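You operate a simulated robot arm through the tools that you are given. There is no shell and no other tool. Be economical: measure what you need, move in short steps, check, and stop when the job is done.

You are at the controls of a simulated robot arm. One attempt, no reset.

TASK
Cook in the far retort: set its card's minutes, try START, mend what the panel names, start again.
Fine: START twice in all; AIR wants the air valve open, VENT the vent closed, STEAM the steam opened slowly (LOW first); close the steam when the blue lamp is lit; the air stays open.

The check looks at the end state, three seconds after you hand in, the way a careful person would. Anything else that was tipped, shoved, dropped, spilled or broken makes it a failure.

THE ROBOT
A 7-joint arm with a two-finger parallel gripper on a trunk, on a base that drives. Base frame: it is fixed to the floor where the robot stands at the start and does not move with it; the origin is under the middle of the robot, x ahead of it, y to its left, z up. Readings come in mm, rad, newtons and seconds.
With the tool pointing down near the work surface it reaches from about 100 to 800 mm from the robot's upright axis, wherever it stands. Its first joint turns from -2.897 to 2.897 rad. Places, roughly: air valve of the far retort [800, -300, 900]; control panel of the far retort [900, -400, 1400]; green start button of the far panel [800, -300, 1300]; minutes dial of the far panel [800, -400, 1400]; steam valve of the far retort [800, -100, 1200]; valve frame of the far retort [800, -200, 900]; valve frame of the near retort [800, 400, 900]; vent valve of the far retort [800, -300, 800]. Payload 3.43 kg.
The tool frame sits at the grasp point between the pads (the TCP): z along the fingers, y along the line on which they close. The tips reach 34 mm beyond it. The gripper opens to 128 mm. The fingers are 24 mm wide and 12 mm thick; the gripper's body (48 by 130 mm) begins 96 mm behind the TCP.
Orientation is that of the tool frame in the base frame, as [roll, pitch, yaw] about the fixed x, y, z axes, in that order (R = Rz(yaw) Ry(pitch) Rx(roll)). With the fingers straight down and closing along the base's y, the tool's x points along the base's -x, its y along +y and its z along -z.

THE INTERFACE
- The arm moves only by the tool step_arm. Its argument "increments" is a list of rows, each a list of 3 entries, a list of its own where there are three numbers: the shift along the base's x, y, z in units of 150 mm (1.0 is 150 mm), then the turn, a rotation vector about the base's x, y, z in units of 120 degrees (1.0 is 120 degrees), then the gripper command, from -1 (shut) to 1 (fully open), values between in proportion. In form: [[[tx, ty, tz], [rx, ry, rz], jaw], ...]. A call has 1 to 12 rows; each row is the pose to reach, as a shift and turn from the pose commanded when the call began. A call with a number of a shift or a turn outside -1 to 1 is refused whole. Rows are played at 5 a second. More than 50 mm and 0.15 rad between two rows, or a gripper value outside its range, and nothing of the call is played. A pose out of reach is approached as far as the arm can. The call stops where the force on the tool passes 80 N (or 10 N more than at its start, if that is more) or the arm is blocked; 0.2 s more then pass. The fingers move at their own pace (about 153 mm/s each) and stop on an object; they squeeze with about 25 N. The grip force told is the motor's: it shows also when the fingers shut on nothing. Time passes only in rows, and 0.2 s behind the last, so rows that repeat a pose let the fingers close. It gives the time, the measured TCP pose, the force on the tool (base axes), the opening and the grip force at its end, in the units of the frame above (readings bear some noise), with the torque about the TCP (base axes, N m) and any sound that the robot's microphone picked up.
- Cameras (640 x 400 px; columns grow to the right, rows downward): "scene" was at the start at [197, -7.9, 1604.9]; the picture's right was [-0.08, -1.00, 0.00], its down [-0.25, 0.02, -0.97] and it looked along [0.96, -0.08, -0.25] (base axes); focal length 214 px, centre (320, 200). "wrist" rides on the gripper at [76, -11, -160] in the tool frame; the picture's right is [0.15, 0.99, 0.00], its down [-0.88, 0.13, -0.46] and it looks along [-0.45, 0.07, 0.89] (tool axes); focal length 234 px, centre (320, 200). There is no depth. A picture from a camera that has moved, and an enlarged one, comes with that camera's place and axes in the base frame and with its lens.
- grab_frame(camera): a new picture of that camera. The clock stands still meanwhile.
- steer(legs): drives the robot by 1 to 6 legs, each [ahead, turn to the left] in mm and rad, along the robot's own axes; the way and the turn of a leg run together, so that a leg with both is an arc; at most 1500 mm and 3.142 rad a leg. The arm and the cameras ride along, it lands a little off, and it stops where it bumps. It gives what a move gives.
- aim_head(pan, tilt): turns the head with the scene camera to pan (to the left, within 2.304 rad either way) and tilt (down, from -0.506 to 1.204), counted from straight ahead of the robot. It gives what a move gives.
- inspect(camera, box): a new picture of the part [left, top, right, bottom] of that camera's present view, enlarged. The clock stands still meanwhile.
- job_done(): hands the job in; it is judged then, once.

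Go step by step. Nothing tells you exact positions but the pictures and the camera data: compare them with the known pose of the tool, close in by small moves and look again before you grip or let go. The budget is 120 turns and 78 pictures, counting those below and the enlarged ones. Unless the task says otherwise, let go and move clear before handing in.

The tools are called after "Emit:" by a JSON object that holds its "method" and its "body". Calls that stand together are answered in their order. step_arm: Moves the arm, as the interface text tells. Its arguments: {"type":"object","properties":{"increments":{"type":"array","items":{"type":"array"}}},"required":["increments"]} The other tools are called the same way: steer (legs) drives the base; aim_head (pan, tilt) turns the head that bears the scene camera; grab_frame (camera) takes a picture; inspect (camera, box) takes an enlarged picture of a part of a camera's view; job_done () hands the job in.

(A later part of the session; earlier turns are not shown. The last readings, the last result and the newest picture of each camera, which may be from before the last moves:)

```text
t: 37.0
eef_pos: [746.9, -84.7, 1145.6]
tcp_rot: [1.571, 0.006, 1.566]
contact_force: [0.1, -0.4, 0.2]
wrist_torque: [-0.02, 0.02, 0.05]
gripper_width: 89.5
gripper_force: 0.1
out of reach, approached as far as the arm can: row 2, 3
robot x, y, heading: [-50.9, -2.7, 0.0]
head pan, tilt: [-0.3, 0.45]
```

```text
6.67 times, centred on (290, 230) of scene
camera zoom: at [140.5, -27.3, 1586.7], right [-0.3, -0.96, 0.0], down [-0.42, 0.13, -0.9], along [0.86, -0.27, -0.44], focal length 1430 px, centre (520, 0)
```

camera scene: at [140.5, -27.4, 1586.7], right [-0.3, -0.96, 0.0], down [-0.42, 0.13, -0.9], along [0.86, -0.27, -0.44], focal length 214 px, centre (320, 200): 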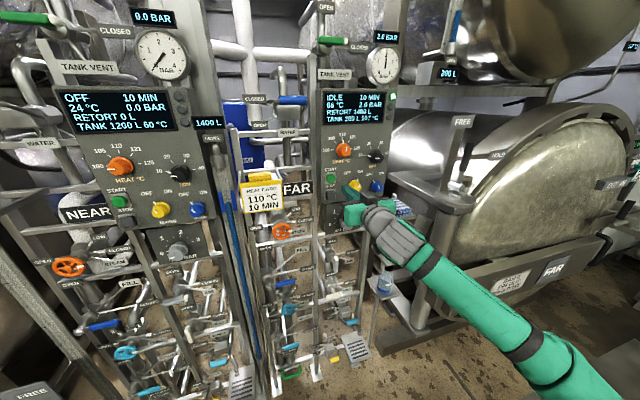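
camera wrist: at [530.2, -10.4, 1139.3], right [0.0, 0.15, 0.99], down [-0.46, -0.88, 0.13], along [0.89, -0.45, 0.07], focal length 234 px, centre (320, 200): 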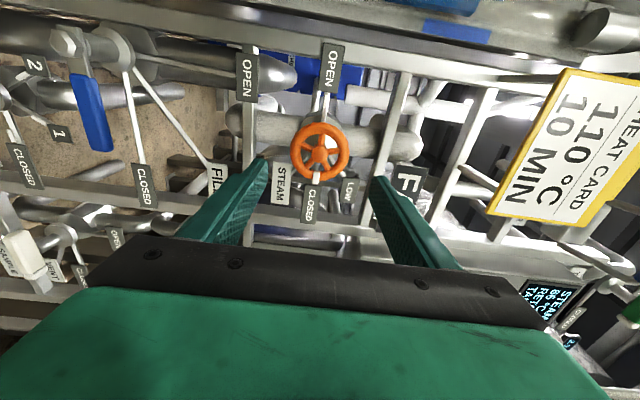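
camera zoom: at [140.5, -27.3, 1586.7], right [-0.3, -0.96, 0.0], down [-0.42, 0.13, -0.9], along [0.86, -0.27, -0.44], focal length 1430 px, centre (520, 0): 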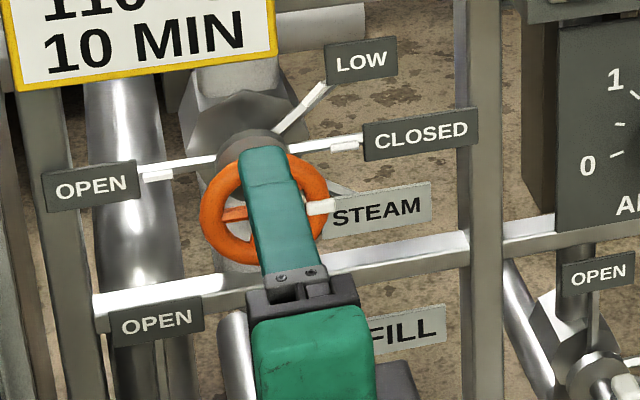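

The arm is near its reach limit here. I retract the arm 100 mm and drive 80 mm ahead.

Emit:
{"method": "step_arm", "body": {"increments": [[[-0.2, 0.0, 0], [0, 0, 0], 0.4], [[-0.4, 0.0, 0], [0, 0, 0], 0.4], [[-0.65, 0.0, 0.03], [0, 0, 0], 0.4]]}}

Emit:
{"method": "steer", "body": {"legs": [[80, 0]]}}

Emit:
{"method": "inspect", "body": {"camera": "wrist", "box": [200, 60, 440, 260]}}

Emit:
{"method": "inspect", "body": {"camera": "scene", "box": [200, 190, 360, 310]}}

```text
t: 37.8
eef_pos: [647.7, -84.1, 1149.7]
tcp_rot: [1.575, 0.006, 1.565]
contact_force: [0.0, 0.8, 0.2]
wrist_torque: [0.01, 0.02, -0.03]
gripper_width: 89.9
gripper_force: 0.0
robot x, y, heading: [-51.7, -0.5, -0.003]
head pan, tilt: [-0.3, 0.45]
```

```text
t: 38.9
eef_pos: [729.4, -84.5, 1150.4]
tcp_rot: [1.575, 0.006, 1.565]
contact_force: [0.3, 0.6, 0.0]
wrist_torque: [0.02, -0.01, 0.01]
gripper_width: 89.7
gripper_force: 0.1
robot x, y, heading: [28.2, 2.0, 0.001]
head pan, tilt: [-0.3, 0.45]
```

```text
2.00 times, centred on (320, 160) of wrist
camera zoom: at [570.2, -8.5, 1138.7], right [0.0, 0.15, 0.99], down [-0.46, -0.88, 0.14], along [0.89, -0.46, 0.07], focal length 468 px, centre (320, 280)
```

zoom: 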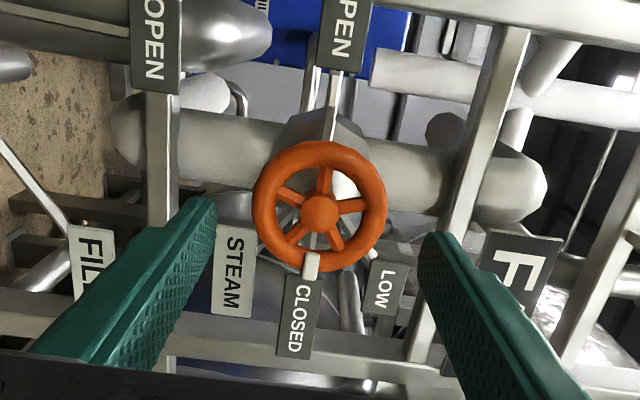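

```text
3.33 times, centred on (280, 250) of scene
camera zoom: at [220.9, -27.2, 1586.7], right [-0.3, -0.96, 0.0], down [-0.42, 0.13, -0.9], along [0.86, -0.27, -0.44], focal length 715 px, centre (453, 33)
```

zoom: 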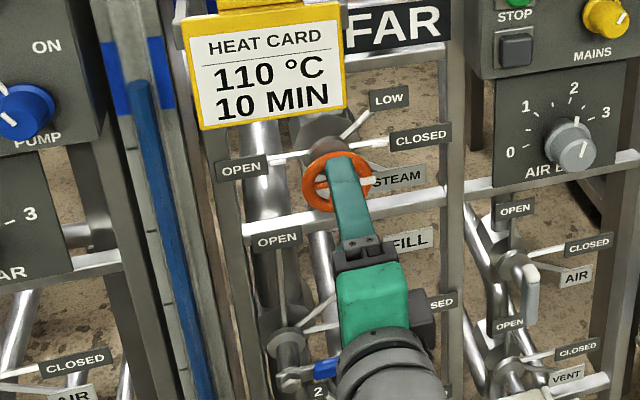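

The wheel centre is at about (792, -84, 1150), aligned with the gripper. I advance 35 mm and close on the rim.

Emit:
{"method": "step_arm", "body": {"increments": [[[0.12, 0.0, 0], [0, 0, 0], 0.4], [[0.235, 0.0, 0], [0, 0, 0], 0.4], [[0.235, 0.0, 0], [0, 0, 0], 0.0], [[0.235, 0.0, 0], [0, 0, 0], -0.3], [[0.235, 0.0, 0], [0, 0, 0], -1], [[0.235, 0.0, 0], [0, 0, 0], -1]]}}

Emit:
{"method": "inspect", "body": {"camera": "wrist", "box": [200, 60, 440, 260]}}

```text
t: 40.3
eef_pos: [764.3, -84.8, 1150.3]
tcp_rot: [1.576, 0.005, 1.566]
contact_force: [-10.0, 7.1, -13.0]
wrist_torque: [0.03, 0.4, 0.51]
gripper_width: 69.6
gripper_force: 44.9
robot x, y, heading: [31.1, 1.0, 0.0]
head pan, tilt: [-0.3, 0.45]
```

```text
2.00 times, centred on (320, 160) of wrist
camera zoom: at [605.6, -8.6, 1138.7], right [0.01, 0.15, 0.99], down [-0.46, -0.88, 0.14], along [0.89, -0.46, 0.07], focal length 468 px, centre (320, 280)
```

zoom: 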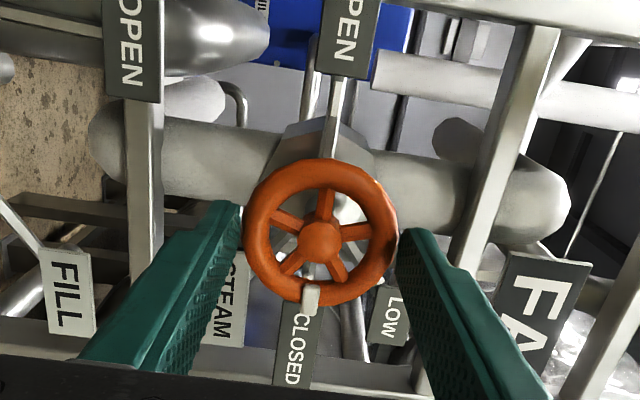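

Gripped on the rim. I turn slowly about 40° counter-clockwise to LOW.

Emit:
{"method": "step_arm", "body": {"increments": [[[0, 0, 0], [-0.05, 0, 0], -1], [[0, 0, 0], [-0.1, 0, 0], -1], [[0, 0, 0], [-0.15, 0, 0], -1], [[0, 0, 0], [-0.2, 0, 0], -1], [[0, 0, 0], [-0.25, 0, 0], -1], [[0, 0, 0], [-0.3, 0, 0], -1], [[0, 0, 0], [-0.34, 0, 0], -1], [[0, 0, 0], [-0.34, 0, 0], -1]]}}

Emit:
{"method": "inspect", "body": {"camera": "scene", "box": [260, 190, 340, 250]}}

Emit:
{"method": "inspect", "body": {"camera": "wrist", "box": [200, 60, 440, 260]}}

```text
t: 42.1
eef_pos: [763.6, -84.9, 1148.2]
tcp_rot: [1.574, 0.719, 1.564]
contact_force: [-10.1, 2.6, -28.7]
wrist_torque: [0.03, 0.81, -0.18]
gripper_width: 69.5
gripper_force: 44.8
robot x, y, heading: [28.2, 0.7, 0.002]
head pan, tilt: [-0.3, 0.45]
```

```text
6.67 times, centred on (300, 220) of scene
camera zoom: at [221.4, -27.2, 1586.6], right [-0.3, -0.96, 0.0], down [-0.42, 0.13, -0.9], along [0.86, -0.27, -0.44], focal length 1430 px, centre (453, 67)
```

zoom: 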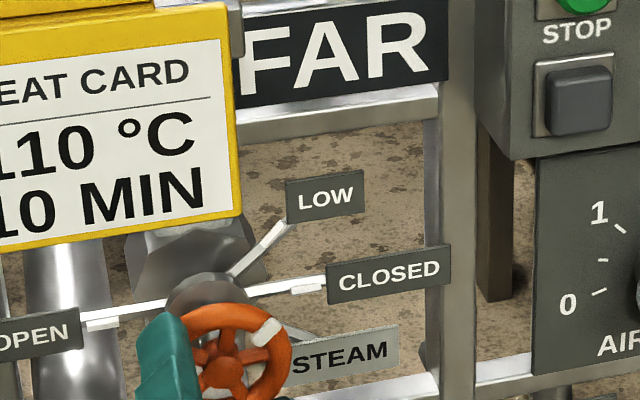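

```text
2.00 times, centred on (320, 160) of wrist
camera zoom: at [605.6, -34.9, 1090.1], right [0.01, 0.76, 0.65], down [-0.46, -0.57, 0.68], along [0.89, -0.3, 0.35], focal length 468 px, centre (320, 280)
```

zoom: 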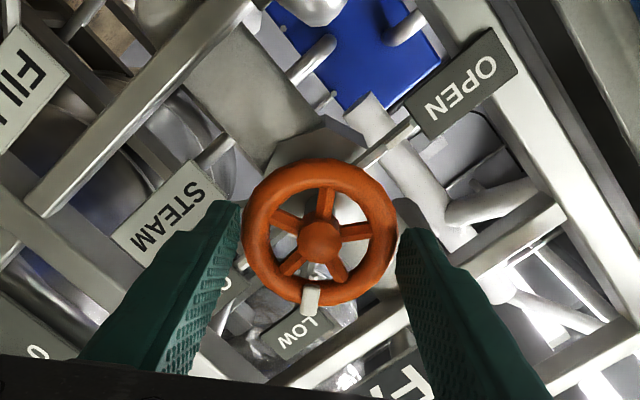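

The pointer is on LOW. I hold there a few seconds to warm it, then open on slowly.

Emit:
{"method": "step_arm", "body": {"increments": [[[0, 0, 0], [0, 0, 0], -1], [[0, 0, 0], [0, 0, 0], -1], [[0, 0, 0], [0, 0, 0], -1], [[0, 0, 0], [0, 0, 0], -1], [[0, 0, 0], [0, 0, 0], -1], [[0, 0, 0], [0, 0, 0], -1], [[0, 0, 0], [0, 0, 0], -1], [[0, 0, 0], [0, 0, 0], -1], [[0, 0, 0], [0, 0, 0], -1], [[0, 0, 0], [0, 0, 0], -1], [[0, 0, 0], [0, 0, 0], -1], [[0, 0, 0], [0, 0, 0], -1]]}}

Emit:
{"method": "inspect", "body": {"camera": "scene", "box": [310, 60, 440, 200]}}

```text
t: 44.7
eef_pos: [765.6, -85.8, 1149.5]
tcp_rot: [1.573, 0.718, 1.564]
contact_force: [-11.8, -4.9, -36.1]
wrist_torque: [0.05, 1.15, -0.18]
gripper_width: 69.7
gripper_force: 44.9
robot x, y, heading: [29.5, 1.2, 0.004]
head pan, tilt: [-0.3, 0.45]
```

```text
2.86 times, centred on (375, 130) of scene
camera zoom: at [221.6, -27.5, 1586.6], right [-0.3, -0.96, 0.0], down [-0.42, 0.13, -0.9], along [0.86, -0.27, -0.44], focal length 613 px, centre (163, 400)
```

zoom: 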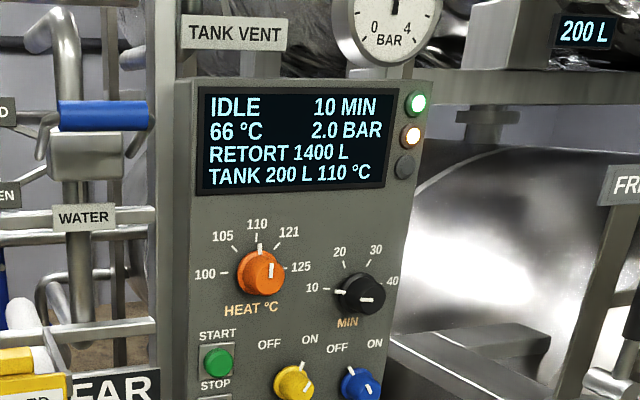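

The amber lamp is lit and the tank is warming (110 °C). I turn the wheel slowly on towards OPEN.

Emit:
{"method": "step_arm", "body": {"increments": [[[0, 0, 0], [-0.05, 0, 0], -1], [[0, 0, 0], [-0.1, 0, 0], -1], [[0, 0, 0], [-0.15, 0, 0], -1], [[0, 0, 0], [-0.2, 0, 0], -1], [[0, 0, 0], [-0.25, 0, 0], -1], [[0, 0, 0], [-0.3, 0, 0], -1], [[0, 0, 0], [-0.35, 0, 0], -1], [[0, 0, 0], [-0.4, 0, 0], -1], [[0, 0, 0], [-0.45, 0, 0], -1], [[0, 0, 0], [-0.5, 0, 0], -1], [[0, 0, 0], [-0.55, 0, 0], -1], [[0, 0, 0], [-0.6, 0, 0], -1]]}}

Emit:
{"method": "step_arm", "body": {"increments": [[[0, 0, 0], [-0.05, 0, 0], -1], [[0, 0, 0], [-0.1, 0, 0], -1], [[0, 0, 0], [-0.15, 0, 0], -1], [[0, 0, 0], [-0.2, 0, 0], -1], [[0, 0, 0], [-0.25, 0, 0], -1], [[0, 0, 0], [-0.3, 0, 0], -1], [[0, 0, 0], [-0.35, 0, 0], -1], [[0, 0, 0], [-0.4, 0, 0], -1], [[0, 0, 0], [-0.45, 0, 0], -1], [[0, 0, 0], [-0.5, 0, 0], -1], [[0, 0, 0], [-0.54, 0, 0], -1]]}}

Emit:
{"method": "inspect", "body": {"camera": "scene", "box": [260, 190, 340, 250]}}

Emit:
{"method": "inspect", "body": {"camera": "scene", "box": [310, 60, 440, 200]}}

```text
t: 47.3
eef_pos: [733.3, -157.9, 1098.7]
tcp_rot: [-1.654, 1.203, -1.59]
contact_force: [0.5, 0.0, -0.1]
wrist_torque: [0.0, 0.05, -0.05]
gripper_width: 0.1
gripper_force: 33.2
out of reach, approached as far as the arm can: row 3, 4, 5, 6, 7, 8, 9, 10, 11, 12
robot x, y, heading: [29.1, 1.9, -0.002]
head pan, tilt: [-0.3, 0.45]
```

```text
t: 49.7
eef_pos: [733.0, -157.1, 1224.7]
tcp_rot: [-1.768, 0.152, -1.597]
contact_force: [-0.1, -0.1, 0.3]
wrist_torque: [0.0, -0.01, 0.03]
gripper_width: 0.0
gripper_force: 33.2
out of reach, approached as far as the arm can: row 1, 2, 3, 4, 5, 6, 7, 8, 9, 10, 11
robot x, y, heading: [29.7, 1.2, 0.001]
head pan, tilt: [-0.3, 0.45]
```

```text
6.67 times, centred on (300, 220) of scene
camera zoom: at [221.0, -27.3, 1586.7], right [-0.3, -0.96, 0.0], down [-0.42, 0.13, -0.9], along [0.86, -0.27, -0.44], focal length 1430 px, centre (453, 67)
```

zoom: 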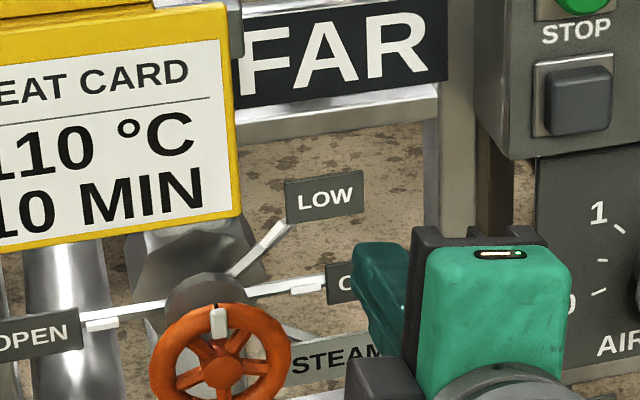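

```text
2.86 times, centred on (375, 130) of scene
camera zoom: at [221.0, -27.3, 1586.7], right [-0.3, -0.96, 0.0], down [-0.42, 0.13, -0.9], along [0.86, -0.27, -0.44], focal length 613 px, centre (163, 400)
```

zoom: 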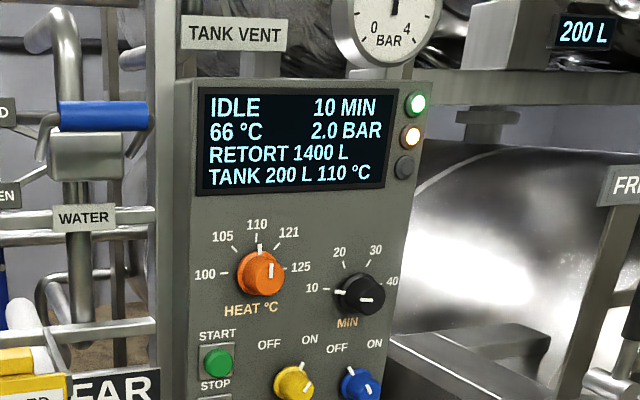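

The arm hit a joint limit and slipped off the rim; the wheel stopped with its pointer straight up and nothing else seems touched. I back off in small steps first.

Emit:
{"method": "step_arm", "body": {"increments": [[[-0.15, 0, 0], [0, 0, 0], -1], [[-0.3, 0, 0], [0, 0, 0], -1]]}}

Emit:
{"method": "grab_frame", "body": {"camera": "scene"}}

```text
t: 50.3
eef_pos: [689.4, -156.6, 1224.5]
tcp_rot: [-1.768, 0.152, -1.6]
contact_force: [0.0, 0.9, -0.1]
wrist_torque: [-0.04, -0.02, 0.03]
gripper_width: 0.0
gripper_force: 32.8
robot x, y, heading: [28.4, 2.7, 0.004]
head pan, tilt: [-0.3, 0.45]
```

```text
32 pictures are left
camera scene: at [221.3, -27.2, 1586.7], right [-0.3, -0.96, 0.0], down [-0.42, 0.13, -0.9], along [0.86, -0.27, -0.44], focal length 214 px, centre (320, 200)
```

scene: 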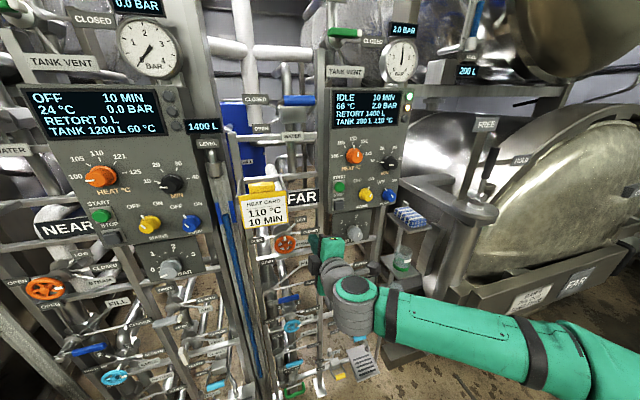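

The arm is clear. I level the tool, return in front of the wheel and unwind, testing the range in free space.

Emit:
{"method": "step_arm", "body": {"increments": [[[-0.1, 0, 0], [0, -0.05, 0], -1], [[-0.1, 0.15, -0.15], [0, -0.093, 0], -1], [[-0.1, 0.3, -0.3], [0, -0.093, 0], -1], [[-0.1, 0.475, -0.497], [0, -0.093, 0], -1], [[-0.1, 0.475, -0.497], [0, -0.093, 0], -1]]}}

Emit:
{"method": "step_arm", "body": {"increments": [[[0, 0, 0], [0.07, 0, 0], 0], [[0, 0, 0], [0.14, 0, 0], 0], [[0, 0, 0], [0.21, 0, 0], 0.4], [[0, 0, 0], [0.28, 0, 0], 0.4], [[0, 0, 0], [0.35, 0, 0], 0.4], [[0, 0, 0], [0.42, 0, 0], 0.4], [[0, 0, 0], [0.49, 0, 0], 0.4], [[0, 0, 0], [0.56, 0, 0], 0.4], [[0, 0, 0], [0.63, 0, 0], 0.4], [[0, 0, 0], [0.677, 0, 0], 0.4]]}}

```text
t: 51.5
eef_pos: [657.1, -123.6, 1245.5]
tcp_rot: [-1.716, 0.187, -1.595]
contact_force: [-0.3, -0.8, -0.4]
wrist_torque: [0.04, 0.06, 0.03]
gripper_width: 0.0
gripper_force: 32.4
out of reach, approached as far as the arm can: row 1, 2, 3, 4, 5
robot x, y, heading: [28.9, -0.3, -0.003]
head pan, tilt: [-0.3, 0.45]
```

```text
t: 53.7
eef_pos: [654.9, -124.1, 1243.4]
tcp_rot: [2.037, 1.526, 2.178]
contact_force: [-0.4, -0.2, 0.1]
wrist_torque: [0.0, 0.01, 0.04]
gripper_width: 89.7
gripper_force: 0.0
robot x, y, heading: [27.2, -1.2, 0.002]
head pan, tilt: [-0.3, 0.45]
```

I square the tool to 0° (fingers closing sideways) and try the spot in front of the wheel.

Emit:
{"method": "step_arm", "body": {"increments": [[[0, 0, 0], [-0.009, -0.005, -0.067], 0.4], [[0.05, 0.08, -0.2], [-0.019, -0.01, -0.067], 0.4], [[0.1, 0.16, -0.4], [-0.019, -0.01, -0.067], 0.4], [[0.2, 0.26, -0.62], [-0.019, -0.01, -0.067], 0.4], [[0.233, 0.26, -0.62], [-0.019, -0.01, -0.067], 0.4]]}}

```text
t: 54.9
eef_pos: [668.5, -108.5, 1156.9]
tcp_rot: [-1.909, 1.539, -1.902]
contact_force: [-0.1, -0.1, 0.4]
wrist_torque: [0.01, 0.01, 0.04]
gripper_width: 89.6
gripper_force: 0.2
out of reach, approached as far as the arm can: row 3, 4, 5
robot x, y, heading: [28.1, -4.1, -0.001]
head pan, tilt: [-0.3, 0.45]
```

At this lateral position the arm reaches only gripper turns above about +35°. So I'll approach with the fingers at about +140° and turn back from there, testing it in free space first.

Emit:
{"method": "step_arm", "body": {"increments": [[[0, 0, 0], [0.07, 0, 0], 0.4], [[0, 0, 0], [0.14, 0, 0], 0.4], [[0, 0, 0], [0.21, 0, 0], 0.4], [[0, 0, 0], [0.28, 0, 0], 0.4], [[0, 0, 0], [0.35, 0, 0], 0.4], [[0, 0.05, 0], [0.42, 0, 0], 0.4], [[0, 0.1, -0.04], [0.49, 0, 0], 0.4], [[0, 0.16, -0.04], [0.56, 0, 0], 0.4], [[0, 0.16, -0.04], [0.63, 0, 0], 0.4], [[0, 0.16, -0.04], [0.7, 0, 0], 0.4]]}}

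Emit:
{"method": "step_arm", "body": {"increments": [[[0, 0, 0], [0.07, 0, 0], 0.4], [[0, 0, 0], [0.14, 0, 0], 0.4], [[0, 0, 0], [0.21, 0, 0], 0.4], [[0, 0, 0], [0.28, 0, 0], 0.4], [[0, 0, 0], [0.35, 0, 0], 0.4], [[0, 0, 0], [0.42, 0, 0], 0.4], [[0, 0, 0], [0.47, 0, 0], 0.4]]}}

```text
t: 57.1
eef_pos: [669.3, -83.9, 1152.2]
tcp_rot: [1.568, 0.106, 1.574]
contact_force: [-0.2, 0.8, -0.1]
wrist_torque: [-0.03, -0.01, 0.05]
gripper_width: 89.6
gripper_force: 0.0
robot x, y, heading: [30.2, 1.5, -0.001]
head pan, tilt: [-0.3, 0.45]
```

```text
t: 58.7
eef_pos: [670.6, -83.6, 1150.1]
tcp_rot: [1.566, -0.877, 1.573]
contact_force: [0.0, 0.1, -0.5]
wrist_torque: [-0.01, 0.0, 0.0]
gripper_width: 89.6
gripper_force: 0.0
robot x, y, heading: [33.9, -1.1, 0.002]
head pan, tilt: [-0.3, 0.45]
```

+140° is reachable. I advance to the wheel and look before gripping.

Emit:
{"method": "step_arm", "body": {"increments": [[[0.2, 0, 0], [0, 0, 0], 0.4], [[0.4, 0, 0], [0, 0, 0], 0.4], [[0.6, -0.005, 0], [0, 0, 0], 0.4], [[0.627, -0.005, 0], [0, 0, 0], 0.4], [[0.627, -0.005, 0], [0, 0, 0], 0.4]]}}

Emit:
{"method": "inspect", "body": {"camera": "wrist", "box": [200, 60, 440, 260]}}

```text
t: 59.9
eef_pos: [764.4, -84.7, 1151.6]
tcp_rot: [1.568, -0.876, 1.573]
contact_force: [0.8, 0.1, -0.1]
wrist_torque: [0.0, -0.02, -0.02]
gripper_width: 89.6
gripper_force: 0.1
robot x, y, heading: [29.9, 0.8, 0.0]
head pan, tilt: [-0.3, 0.45]
```

```text
2.00 times, centred on (320, 160) of wrist
camera zoom: at [604.5, -27.5, 1202.4], right [0.0, -0.67, 0.75], down [-0.45, -0.66, -0.59], along [0.89, -0.34, -0.3], focal length 468 px, centre (320, 280)
```

zoom: 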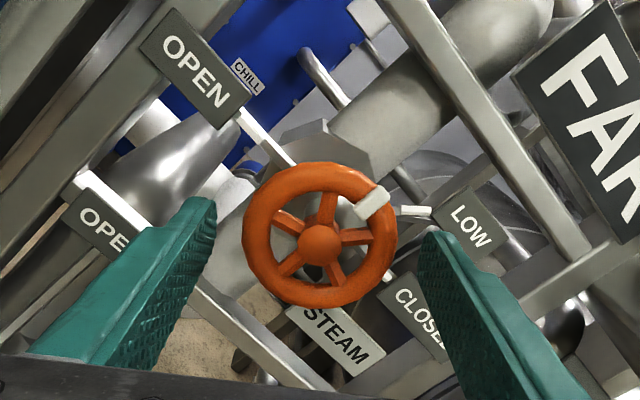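

Aligned. I close and turn slowly by about 60° first.

Emit:
{"method": "step_arm", "body": {"increments": [[[0, 0, -0.01], [0, 0, 0], 0.0], [[0, 0, -0.01], [0, 0, 0], -0.5], [[0, 0, -0.01], [0, 0, 0], -1], [[0, 0, -0.01], [-0.05, 0, 0], -1], [[0, 0, -0.01], [-0.1, 0, 0], -1], [[0, 0, -0.01], [-0.15, 0, 0], -1], [[0, 0, -0.01], [-0.2, 0, 0], -1], [[0, 0, -0.01], [-0.25, 0, 0], -1], [[0, 0, -0.01], [-0.3, 0, 0], -1], [[0, 0, -0.01], [-0.35, 0, 0], -1], [[0, 0, -0.01], [-0.4, 0, 0], -1], [[0, 0, -0.01], [-0.45, 0, 0], -1]]}}

```text
t: 62.5
eef_pos: [763.2, -84.5, 1149.9]
tcp_rot: [1.571, 0.069, 1.573]
contact_force: [15.5, 0.0, 13.6]
wrist_torque: [-0.04, -0.43, -0.37]
gripper_width: 68.2
gripper_force: 45.5
robot x, y, heading: [30.9, 1.8, -0.003]
head pan, tilt: [-0.3, 0.45]
```

Another 44° in reach; I continue.

Emit:
{"method": "step_arm", "body": {"increments": [[[0, 0, 0], [-0.05, 0, 0], -1], [[0, 0, 0], [-0.1, 0, 0], -1], [[0, 0, 0], [-0.15, 0, 0], -1], [[0, 0, 0], [-0.2, 0, 0], -1], [[0, 0, 0], [-0.25, 0, 0], -1], [[0, 0, 0], [-0.3, 0, 0], -1], [[0, 0, 0], [-0.34, 0, 0], -1], [[0, 0, 0], [-0.365, 0, 0], -1]]}}

Emit:
{"method": "inspect", "body": {"camera": "wrist", "box": [200, 60, 440, 260]}}

Emit:
{"method": "inspect", "body": {"camera": "scene", "box": [250, 60, 430, 270]}}

```text
t: 64.3
eef_pos: [763.5, -84.8, 1149.0]
tcp_rot: [1.577, 0.832, 1.574]
contact_force: [-0.6, -4.5, -13.6]
wrist_torque: [2.35, 0.41, -0.1]
gripper_width: 67.9
gripper_force: 45.1
robot x, y, heading: [29.8, 0.6, -0.002]
head pan, tilt: [-0.3, 0.45]
```

```text
2.00 times, centred on (320, 160) of wrist
camera zoom: at [604.0, -43.5, 1085.2], right [0.0, 0.83, 0.56], down [-0.45, -0.5, 0.74], along [0.89, -0.25, 0.38], focal length 468 px, centre (320, 280)
```

zoom: 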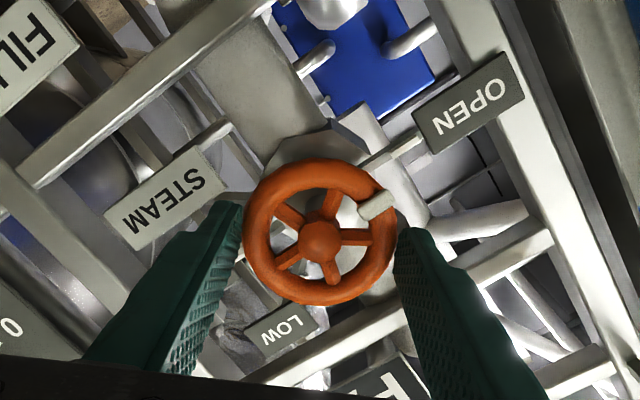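

```text
1.90 times, centred on (340, 165) of scene
camera zoom: at [221.3, -27.6, 1586.6], right [-0.3, -0.96, 0.0], down [-0.42, 0.13, -0.9], along [0.86, -0.27, -0.44], focal length 408 px, centre (282, 267)
```

zoom: 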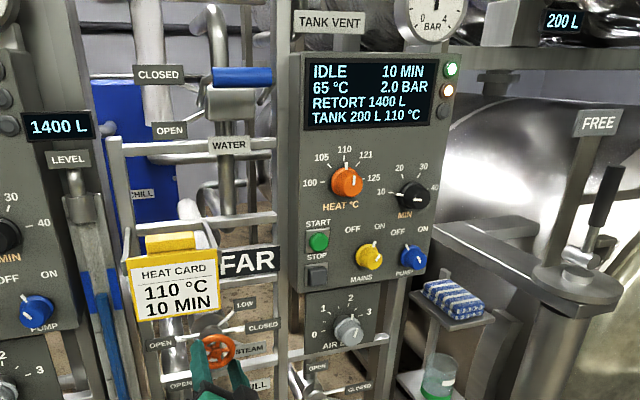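

Steam pointer is on OPEN at the stop. I release, back off and go to START.

Emit:
{"method": "step_arm", "body": {"increments": [[[0, 0, 0], [0, 0, 0], 0.0], [[0, 0, 0], [0, 0, 0], 0.4], [[-0.2, 0, 0], [0, 0, 0], 0.4], [[-0.4, 0, 0], [0, 0, 0], 0.4], [[-0.55, 0, 0], [0, 0, 0], 0.4], [[-0.6, -0.2, 0.15], [0, 0, 0], -0.2], [[-0.6, -0.4, 0.3], [0, 0, 0], -1], [[-0.6, -0.6, 0.5], [0, 0, 0], -1], [[-0.6, -0.8, 0.7], [0, 0, 0], -1], [[-0.6, -0.95, 0.9], [0, 0, 0], -1], [[-0.6, -1, 1], [0, 0, 0], -1]]}}

Emit:
{"method": "step_arm", "body": {"increments": [[[0, -0.1, 0.1], [-0.06, 0, 0], -1], [[0, -0.22, 0.2], [-0.12, 0, 0], -1], [[0, -0.22, 0.2], [-0.19, 0, 0], -1], [[0, -0.22, 0.2], [-0.26, 0, 0], -1], [[0, -0.22, 0.2], [-0.33, 0, 0], -1], [[0, -0.22, 0.2], [-0.33, 0, 0], -1]]}}

Emit:
{"method": "grab_frame", "body": {"camera": "wrist"}}

```text
t: 66.7
eef_pos: [675.0, -234.5, 1300.0]
tcp_rot: [1.572, 0.834, 1.573]
contact_force: [-0.2, -0.5, 0.3]
wrist_torque: [0.0, 0.05, -0.01]
gripper_width: 0.1
gripper_force: 24.8
robot x, y, heading: [30.9, 1.3, 0.001]
head pan, tilt: [-0.3, 0.45]
```

```text
t: 68.1
eef_pos: [674.0, -268.7, 1329.9]
tcp_rot: [1.598, 1.526, 1.598]
contact_force: [-0.1, 1.0, 0.2]
wrist_torque: [-0.02, 0.01, 0.02]
gripper_width: 0.0
gripper_force: 24.7
robot x, y, heading: [27.8, -0.8, 0.002]
head pan, tilt: [-0.3, 0.45]
```

```text
28 pictures are left
camera wrist: at [514.7, -275.9, 1253.7], right [0.0, 0.99, -0.1], down [-0.45, 0.09, 0.89], along [0.89, 0.05, 0.45], focal length 234 px, centre (320, 200)
```

wrist: 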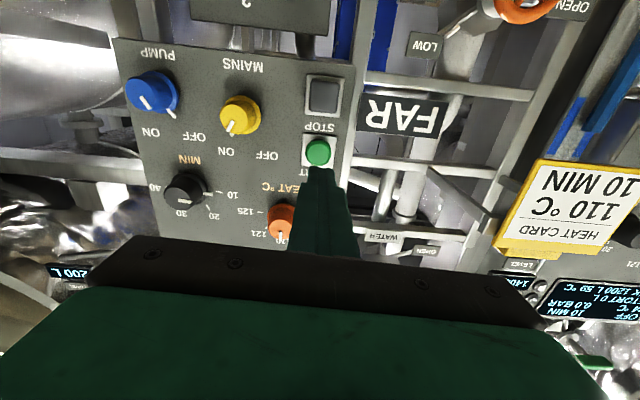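

Aligned with START. Before the second and last press I check AIR and VENT once more.

Emit:
{"method": "inspect", "body": {"camera": "scene", "box": [260, 210, 400, 370]}}

```text
2.50 times, centred on (330, 290) of scene
camera zoom: at [221.0, -27.2, 1586.7], right [-0.3, -0.96, 0.0], down [-0.42, 0.13, -0.9], along [0.86, -0.27, -0.44], focal length 536 px, centre (295, -25)
```

zoom: 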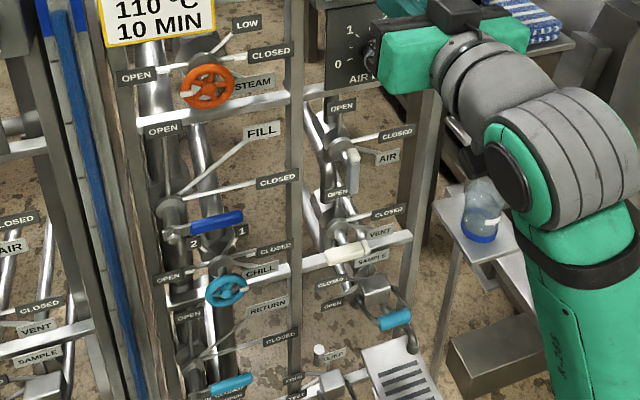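

AIR stands at OPEN, VENT lies at CLOSED, STEAM at OPEN. I press START the second time.

Emit:
{"method": "step_arm", "body": {"increments": [[[0.2, -0.01, -0.007], [0, 0, 0], -1], [[0.4, -0.013, -0.007], [0, 0, 0], -1], [[0.5, -0.013, -0.007], [0, 0, 0], -1], [[0.55, -0.013, -0.007], [0, 0, 0], -1], [[0.58, -0.013, -0.007], [0, 0, 0], -1], [[0.603, -0.013, -0.007], [0, 0, 0], -1]]}}

Emit:
{"method": "inspect", "body": {"camera": "scene", "box": [310, 60, 440, 200]}}

```text
t: 69.5
eef_pos: [764.6, -269.1, 1329.5]
tcp_rot: [1.594, 1.524, 1.598]
contact_force: [-5.0, 0.6, 0.5]
wrist_torque: [0.0, -0.01, 0.03]
gripper_width: 0.1
gripper_force: 24.8
robot x, y, heading: [27.1, -0.8, -0.002]
head pan, tilt: [-0.3, 0.45]
heard: click
```

```text
2.86 times, centred on (375, 130) of scene
camera zoom: at [220.9, -27.3, 1586.7], right [-0.3, -0.95, 0.0], down [-0.42, 0.13, -0.9], along [0.86, -0.27, -0.43], focal length 613 px, centre (163, 400)
```

zoom: 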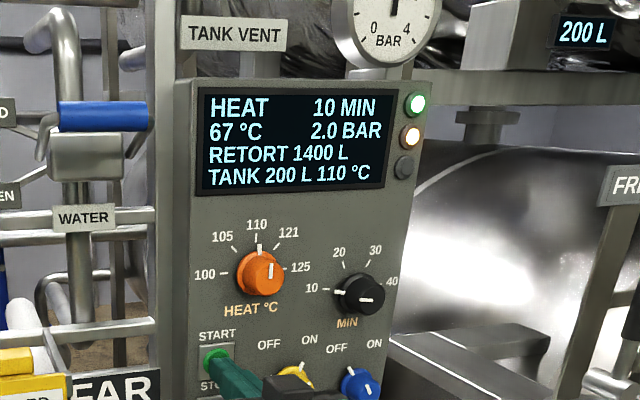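

HEAT has started. I back off and return to the steam wheel to be ready to close it.

Emit:
{"method": "step_arm", "body": {"increments": [[[-0.2, 0, 0], [0, 0, 0], -1], [[-0.4, 0, 0], [0, 0, 0], -1], [[-0.6, 0, 0], [0, 0, 0], -1], [[-0.6, 0.05, -0.05], [0.06, 0, 0], -1], [[-0.6, 0.1, -0.1], [0.12, 0, 0], -1], [[-0.6, 0.15, -0.15], [0.18, 0, 0], -1], [[-0.6, 0.2, -0.2], [0.24, 0, 0], -1], [[-0.6, 0.2, -0.2], [0.3, 0, 0], -1], [[-0.6, 0.2, -0.2], [0.36, 0, 0], -1]]}}

Emit:
{"method": "step_arm", "body": {"increments": [[[0, 0.2, -0.2], [0, 0, 0], -1], [[0, 0.4, -0.4], [0, 0, 0], -1], [[0, 0.6, -0.6], [0, 0, 0], -0.5], [[0, 0.8, -0.8], [0, 0, 0], 0.4], [[0, 1, -1], [0, 0, 0], 0.4], [[0, 1, -1], [0, 0, 0], 0.4]]}}

Emit:
{"method": "inspect", "body": {"camera": "scene", "box": [310, 60, 440, 200]}}

```text
t: 71.5
eef_pos: [673.1, -241.7, 1299.5]
tcp_rot: [1.572, 0.766, 1.571]
contact_force: [-0.7, -1.1, 0.8]
wrist_torque: [0.0, 0.05, 0.07]
gripper_width: 0.2
gripper_force: 25.4
robot x, y, heading: [27.2, 1.5, 0.001]
head pan, tilt: [-0.3, 0.45]
```

```text
t: 72.9
eef_pos: [674.4, -90.3, 1149.0]
tcp_rot: [1.573, 0.769, 1.574]
contact_force: [-0.6, -0.3, 0.5]
wrist_torque: [0.01, 0.02, 0.02]
gripper_width: 89.6
gripper_force: 0.1
robot x, y, heading: [27.9, 2.4, -0.002]
head pan, tilt: [-0.3, 0.45]
```

```text
2.86 times, centred on (375, 130) of scene
camera zoom: at [221.1, -27.6, 1586.7], right [-0.3, -0.95, 0.0], down [-0.42, 0.13, -0.9], along [0.86, -0.27, -0.44], focal length 613 px, centre (163, 400)
```

zoom: 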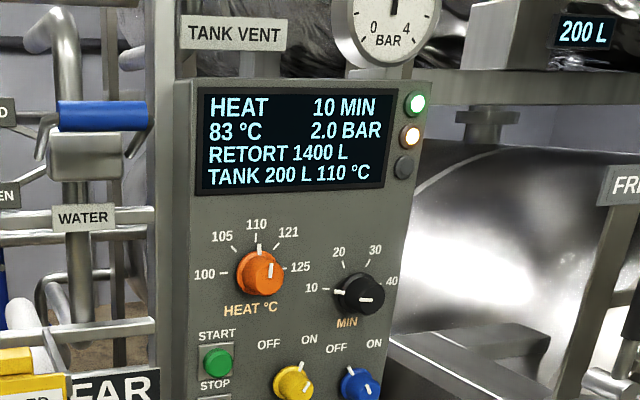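

83 °C and rising. I advance around the wheel, open, and wait there.

Emit:
{"method": "step_arm", "body": {"increments": [[[0.2, 0.035, 0], [0, 0, 0], 0.4], [[0.4, 0.035, 0], [0, 0, 0], 0.4], [[0.593, 0.035, 0.005], [0, 0, 0], 0.4], [[0.593, 0.035, 0.005], [0, 0, 0], 0.4], [[0.593, 0.035, 0.005], [0, 0, 0], 0.4], [[0.593, 0.035, 0.005], [0, 0, 0], 0.4], [[0.593, 0.035, 0.005], [0, 0, 0], 0.4], [[0.593, 0.035, 0.005], [0, 0, 0], 0.4], [[0.593, 0.035, 0.005], [0, 0, 0], 0.4], [[0.593, 0.035, 0.005], [0, 0, 0], 0.4], [[0.593, 0.035, 0.005], [0, 0, 0], 0.4], [[0.593, 0.035, 0.005], [0, 0, 0], 0.4]]}}

Emit:
{"method": "step_arm", "body": {"increments": [[[0, 0, 0], [0, 0, 0], 0.4], [[0, 0, 0], [0, 0, 0], 0.4], [[0, 0, 0], [0, 0, 0], 0.4], [[0, 0, 0], [0, 0, 0], 0.4], [[0, 0, 0], [0, 0, 0], 0.4], [[0, 0, 0], [0, 0, 0], 0.4], [[0, 0, 0], [0, 0, 0], 0.4], [[0, 0, 0], [0, 0, 0], 0.4], [[0, 0, 0], [0, 0, 0], 0.4], [[0, 0, 0], [0, 0, 0], 0.4], [[0, 0, 0], [0, 0, 0], 0.4], [[0, 0, 0], [0, 0, 0], 0.4]]}}

Emit:
{"method": "inspect", "body": {"camera": "scene", "box": [250, 60, 430, 270]}}

```text
t: 73.8
eef_pos: [755.0, -99.9, 1152.6]
tcp_rot: [1.56, 0.77, 1.538]
contact_force: [-43.5, -7.1, -11.3]
wrist_torque: [0.13, -0.57, 1.35]
gripper_width: 81.8
gripper_force: 0.0
robot x, y, heading: [30.7, -1.6, -0.005]
head pan, tilt: [-0.3, 0.45]
stopped in row 4: the force on the tool passed its limit at 84 N (the readings are from after the stop); the commanded pose is now the measured one
```

```text
t: 76.4
eef_pos: [757.0, -99.2, 1153.7]
tcp_rot: [1.558, 0.769, 1.538]
contact_force: [-62.6, -15.5, -11.9]
wrist_torque: [-0.09, -0.88, 1.64]
gripper_width: 78.2
gripper_force: 0.0
robot x, y, heading: [30.1, -0.3, -0.008]
head pan, tilt: [-0.3, 0.45]
```

```text
1.90 times, centred on (340, 165) of scene
camera zoom: at [218.3, -28.3, 1587.0], right [-0.3, -0.95, 0.0], down [-0.41, 0.13, -0.9], along [0.86, -0.27, -0.43], focal length 408 px, centre (282, 267)
```

zoom: 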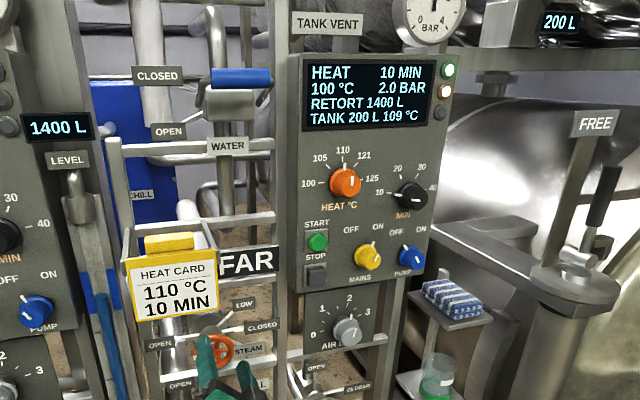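

A fingertip pressed on the wheel instead of passing it. I back off and look.

Emit:
{"method": "step_arm", "body": {"increments": [[[-0.2, 0, 0], [0, 0, 0], 0.4], [[-0.4, 0, 0], [0, 0, 0], 0.4], [[-0.4, 0, 0], [0, 0, 0], 0.6]]}}

Emit:
{"method": "grab_frame", "body": {"camera": "wrist"}}

```text
t: 77.2
eef_pos: [699.9, -97.9, 1152.0]
tcp_rot: [1.56, 0.77, 1.544]
contact_force: [0.0, -0.3, -0.2]
wrist_torque: [0.02, -0.03, -0.01]
gripper_width: 102.3
gripper_force: 0.0
robot x, y, heading: [30.4, 1.5, -0.0]
head pan, tilt: [-0.3, 0.45]
```

```text
23 pictures are left
camera wrist: at [541.3, -47.8, 1089.9], right [0.01, 0.79, 0.61], down [-0.47, -0.53, 0.7], along [0.88, -0.29, 0.37], focal length 234 px, centre (320, 200)
```

wrist: 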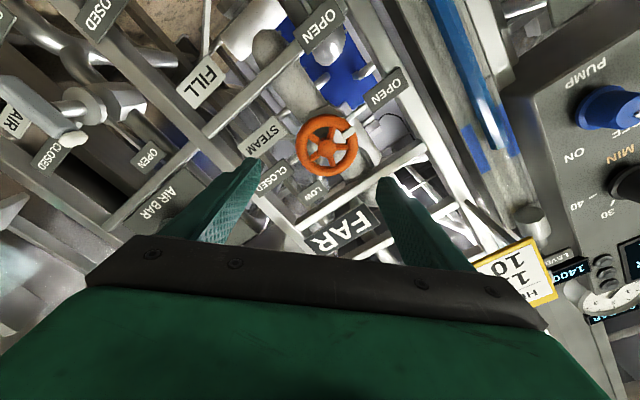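

The wheel is still at (791, -83, 1148) with the pointer at OPEN. I recentre and go in again with a wider opening.

Emit:
{"method": "step_arm", "body": {"increments": [[[0, 0.095, -0.015], [0, 0, 0.012], 0.65], [[0, 0.095, -0.015], [0, 0, 0.012], 0.65]]}}

Emit:
{"method": "step_arm", "body": {"increments": [[[0.15, 0, 0], [0, 0, 0], 0.65], [[0.28, 0, 0], [0, 0, 0], 0.65], [[0.35, 0, 0], [0, 0, 0], 0.65], [[0.43, 0, 0], [0, 0, 0], 0.65], [[0.43, 0, 0], [0, 0, 0], 0.65]]}}

Emit:
{"method": "inspect", "body": {"camera": "scene", "box": [250, 60, 430, 270]}}

```text
t: 77.8
eef_pos: [699.5, -83.5, 1151.1]
tcp_rot: [1.559, 0.77, 1.571]
contact_force: [-1.4, 0.4, -0.2]
wrist_torque: [0.03, 0.05, 0.0]
gripper_width: 105.8
gripper_force: 0.0
robot x, y, heading: [26.4, 1.2, -0.0]
head pan, tilt: [-0.3, 0.45]
```

```text
t: 79.0
eef_pos: [763.7, -85.3, 1150.9]
tcp_rot: [1.56, 0.769, 1.565]
contact_force: [0.1, -0.2, -0.3]
wrist_torque: [0.02, -0.02, 0.02]
gripper_width: 105.7
gripper_force: 0.1
robot x, y, heading: [25.1, 0.0, -0.002]
head pan, tilt: [-0.3, 0.45]
```

```text
1.90 times, centred on (340, 165) of scene
camera zoom: at [220.7, -27.9, 1586.7], right [-0.3, -0.95, 0.0], down [-0.42, 0.13, -0.9], along [0.86, -0.27, -0.44], focal length 408 px, centre (282, 267)
```

zoom: 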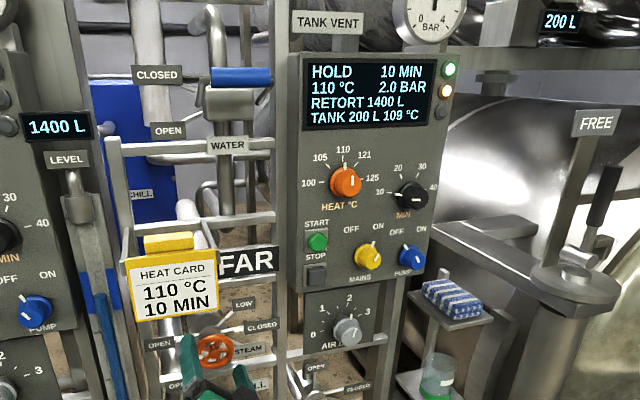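

HOLD at 110 °C, 10 MIN. The fingers are around the wheel without contact; I wait.

Emit:
{"method": "step_arm", "body": {"increments": [[[0, 0, 0], [0, 0, 0], 0.5], [[0, 0, 0], [0, 0, 0], 0.5], [[0, 0, 0], [0, 0, 0], 0.5], [[0, 0, 0], [0, 0, 0], 0.5], [[0, 0, 0], [0, 0, 0], 0.5], [[0, 0, 0], [0, 0, 0], 0.5], [[0, 0, 0], [0, 0, 0], 0.5], [[0, 0, 0], [0, 0, 0], 0.5], [[0, 0, 0], [0, 0, 0], 0.5], [[0, 0, 0], [0, 0, 0], 0.5], [[0, 0, 0], [0, 0, 0], 0.5], [[0, 0, 0], [0, 0, 0], 0.5]]}}

Emit:
{"method": "inspect", "body": {"camera": "scene", "box": [310, 60, 440, 140]}}

```text
t: 81.6
eef_pos: [763.7, -83.9, 1150.8]
tcp_rot: [1.562, 0.769, 1.568]
contact_force: [0.4, 0.4, -0.3]
wrist_torque: [0.0, 0.06, 0.01]
gripper_width: 96.0
gripper_force: 0.1
robot x, y, heading: [28.8, -2.0, 0.0]
head pan, tilt: [-0.3, 0.45]
```

```text
4.92 times, centred on (375, 100) of scene
camera zoom: at [220.8, -27.4, 1586.7], right [-0.3, -0.95, 0.0], down [-0.42, 0.13, -0.9], along [0.86, -0.27, -0.44], focal length 1056 px, centre (49, 692)
```

zoom: 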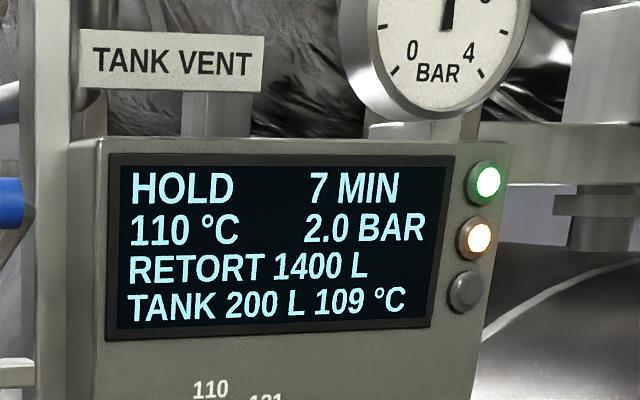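

About one minute per second; seven left. I wait on.

Emit:
{"method": "step_arm", "body": {"increments": [[[0, 0, 0], [0, 0, 0], 0.5], [[0, 0, 0], [0, 0, 0], 0.5], [[0, 0, 0], [0, 0, 0], 0.5], [[0, 0, 0], [0, 0, 0], 0.5], [[0, 0, 0], [0, 0, 0], 0.5], [[0, 0, 0], [0, 0, 0], 0.5], [[0, 0, 0], [0, 0, 0], 0.5], [[0, 0, 0], [0, 0, 0], 0.5], [[0, 0, 0], [0, 0, 0], 0.5], [[0, 0, 0], [0, 0, 0], 0.5], [[0, 0, 0], [0, 0, 0], 0.5], [[0, 0, 0], [0, 0, 0], 0.5]]}}

Emit:
{"method": "step_arm", "body": {"increments": [[[0, 0, 0], [0, 0, 0], 0.5], [[0, 0, 0], [0, 0, 0], 0.5], [[0, 0, 0], [0, 0, 0], 0.5], [[0, 0, 0], [0, 0, 0], 0.5], [[0, 0, 0], [0, 0, 0], 0.5], [[0, 0, 0], [0, 0, 0], 0.5], [[0, 0, 0], [0, 0, 0], 0.5], [[0, 0, 0], [0, 0, 0], 0.5], [[0, 0, 0], [0, 0, 0], 0.5], [[0, 0, 0], [0, 0, 0], 0.5], [[0, 0, 0], [0, 0, 0], 0.5], [[0, 0, 0], [0, 0, 0], 0.5]]}}

Emit:
{"method": "step_arm", "body": {"increments": [[[0, 0, 0], [0, 0, 0], 0.5], [[0, 0, 0], [0, 0, 0], 0.5], [[0, 0, 0], [0, 0, 0], 0.5], [[0, 0, 0], [0, 0, 0], 0.5], [[0, 0, 0], [0, 0, 0], 0.5], [[0, 0, 0], [0, 0, 0], 0.5], [[0, 0, 0], [0, 0, 0], 0.5], [[0, 0, 0], [0, 0, 0], 0.5]]}}

Emit:
{"method": "inspect", "body": {"camera": "scene", "box": [310, 60, 440, 140]}}

```text
t: 84.2
eef_pos: [763.8, -83.2, 1150.4]
tcp_rot: [1.561, 0.77, 1.568]
contact_force: [-0.3, -0.6, 0.3]
wrist_torque: [-0.04, 0.03, -0.01]
gripper_width: 96.1
gripper_force: 0.0
robot x, y, heading: [28.1, 2.7, -0.003]
head pan, tilt: [-0.3, 0.45]
```

```text
t: 86.8
eef_pos: [761.7, -83.7, 1149.3]
tcp_rot: [1.559, 0.77, 1.57]
contact_force: [0.6, 0.1, -0.2]
wrist_torque: [0.0, 0.02, -0.05]
gripper_width: 95.8
gripper_force: 0.1
robot x, y, heading: [31.3, -3.0, 0.003]
head pan, tilt: [-0.3, 0.45]
```

```text
t: 88.6
eef_pos: [763.1, -82.9, 1149.7]
tcp_rot: [1.561, 0.769, 1.57]
contact_force: [0.9, -0.1, -0.1]
wrist_torque: [0.01, -0.02, 0.02]
gripper_width: 96.1
gripper_force: 0.1
robot x, y, heading: [28.5, -0.7, -0.007]
head pan, tilt: [-0.3, 0.45]
```

```text
4.92 times, centred on (375, 100) of scene
camera zoom: at [221.0, -27.5, 1586.7], right [-0.3, -0.95, 0.0], down [-0.42, 0.13, -0.9], along [0.86, -0.27, -0.44], focal length 1056 px, centre (49, 692)
```

zoom: 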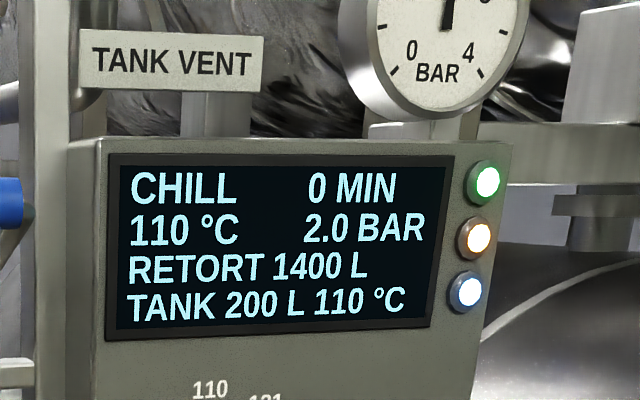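

CHILL, the blue lamp is lit. I close the steam: grip and turn clockwise.

Emit:
{"method": "step_arm", "body": {"increments": [[[0, 0, 0], [0, 0, 0], 0.0], [[0, 0, 0], [0, 0, 0], -0.5], [[0, 0, 0], [0, 0, 0], -1], [[0, 0, 0], [0.06, 0, 0], -1], [[0, 0, 0], [0.12, 0, 0], -1], [[0, 0, 0], [0.18, 0, 0], -1], [[0, 0, 0], [0.24, 0, 0], -1], [[0, 0, 0], [0.3, 0, 0], -1], [[0, 0, 0], [0.36, 0, 0], -1], [[0, 0, 0], [0.42, 0, 0], -1], [[0, 0, 0], [0.48, 0, 0], -1], [[0, 0, 0], [0.54, 0, 0], -1]]}}

Emit:
{"method": "step_arm", "body": {"increments": [[[0, 0, 0], [0.06, 0, 0], -1], [[0, 0, 0], [0.12, 0, 0], -1], [[0, 0, 0], [0.18, 0, 0], -1], [[0, 0, 0], [0.24, 0, 0], -1]]}}

Emit:
{"method": "inspect", "body": {"camera": "wrist", "box": [200, 60, 440, 260]}}

```text
t: 91.2
eef_pos: [764.5, -84.7, 1150.2]
tcp_rot: [1.562, -0.363, 1.568]
contact_force: [-2.1, -10.7, -8.9]
wrist_torque: [-0.02, 1.09, -0.48]
gripper_width: 67.6
gripper_force: 45.7
robot x, y, heading: [30.3, 0.1, 0.001]
head pan, tilt: [-0.3, 0.45]
```

```text
t: 92.2
eef_pos: [763.5, -84.5, 1151.8]
tcp_rot: [1.556, -0.868, 1.57]
contact_force: [21.9, -19.6, 16.6]
wrist_torque: [-0.09, 0.05, -0.93]
gripper_width: 67.8
gripper_force: 45.8
robot x, y, heading: [29.8, 2.1, -0.004]
head pan, tilt: [-0.3, 0.45]
```

```text
2.00 times, centred on (320, 160) of wrist
camera zoom: at [604.4, -25.9, 1200.4], right [-0.01, -0.66, 0.75], down [-0.46, -0.66, -0.59], along [0.89, -0.35, -0.29], focal length 468 px, centre (320, 280)
```

zoom: 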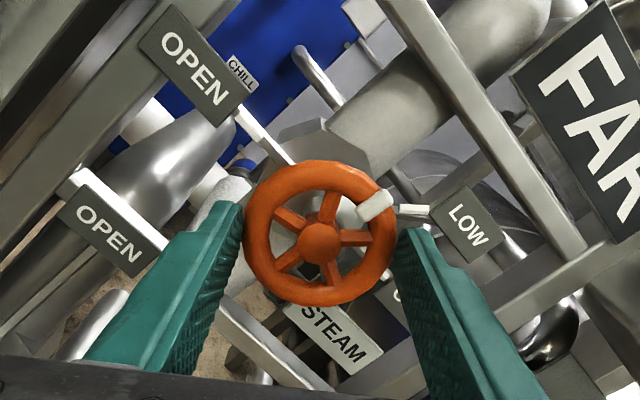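

Turned about 95° without trouble. I let go, back off, unwind to +45° and regrip for the last quarter turn.

Emit:
{"method": "step_arm", "body": {"increments": [[[0, 0, 0], [0, 0, 0], 0.2], [[0, 0, 0], [0, 0, 0], 0.65], [[-0.2, 0, 0], [0, 0, 0], 0.65], [[-0.4, 0, 0], [0, 0, 0], 0.65], [[-0.4, 0, 0], [-0.07, 0, 0], 0.65], [[-0.4, 0, 0], [-0.14, 0, 0], 0.65], [[-0.4, 0, 0], [-0.21, 0, 0], 0.65], [[-0.4, 0, 0], [-0.28, 0, 0], 0.65], [[-0.4, 0, 0], [-0.35, 0, 0], 0.65], [[-0.4, 0, 0], [-0.42, 0, 0], 0.65], [[-0.4, 0, 0], [-0.49, 0, 0], 0.65], [[-0.4, 0, 0], [-0.56, 0, 0], 0.65]]}}

Emit:
{"method": "step_arm", "body": {"increments": [[[0, 0, 0], [-0.07, 0, 0], 0.65], [[0, 0, 0], [-0.14, 0, 0], 0.65], [[0, 0, 0], [-0.21, 0, 0], 0.65], [[0, 0, 0], [-0.23, 0, 0], 0.65], [[0, 0, 0], [-0.23, 0, 0], 0.65]]}}

Emit:
{"method": "inspect", "body": {"camera": "wrist", "box": [200, 60, 440, 260]}}

```text
t: 94.8
eef_pos: [702.6, -82.8, 1150.8]
tcp_rot: [1.561, 0.31, 1.57]
contact_force: [0.0, -0.2, -0.3]
wrist_torque: [0.01, -0.01, 0.03]
gripper_width: 105.5
gripper_force: 0.2
robot x, y, heading: [26.0, -0.0, -0.005]
head pan, tilt: [-0.3, 0.45]
```

```text
t: 96.0
eef_pos: [704.1, -83.2, 1150.3]
tcp_rot: [1.56, 0.792, 1.568]
contact_force: [-0.6, 0.7, -0.4]
wrist_torque: [-0.01, 0.02, -0.01]
gripper_width: 105.6
gripper_force: 0.1
robot x, y, heading: [29.0, -0.2, -0.003]
head pan, tilt: [-0.3, 0.45]
```

```text
2.00 times, centred on (320, 160) of wrist
camera zoom: at [544.3, -39.3, 1086.6], right [-0.01, 0.81, 0.59], down [-0.46, -0.53, 0.71], along [0.89, -0.26, 0.37], focal length 468 px, centre (320, 280)
```

zoom: 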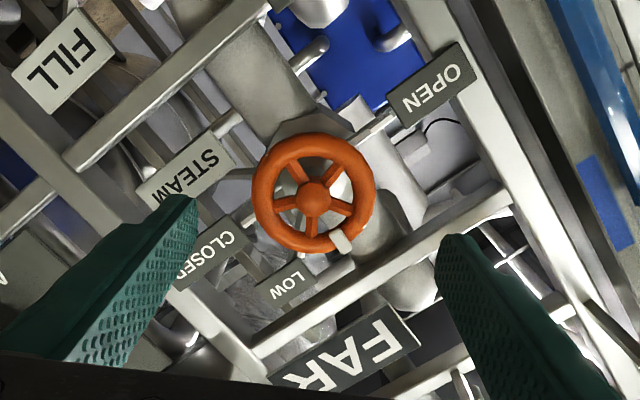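

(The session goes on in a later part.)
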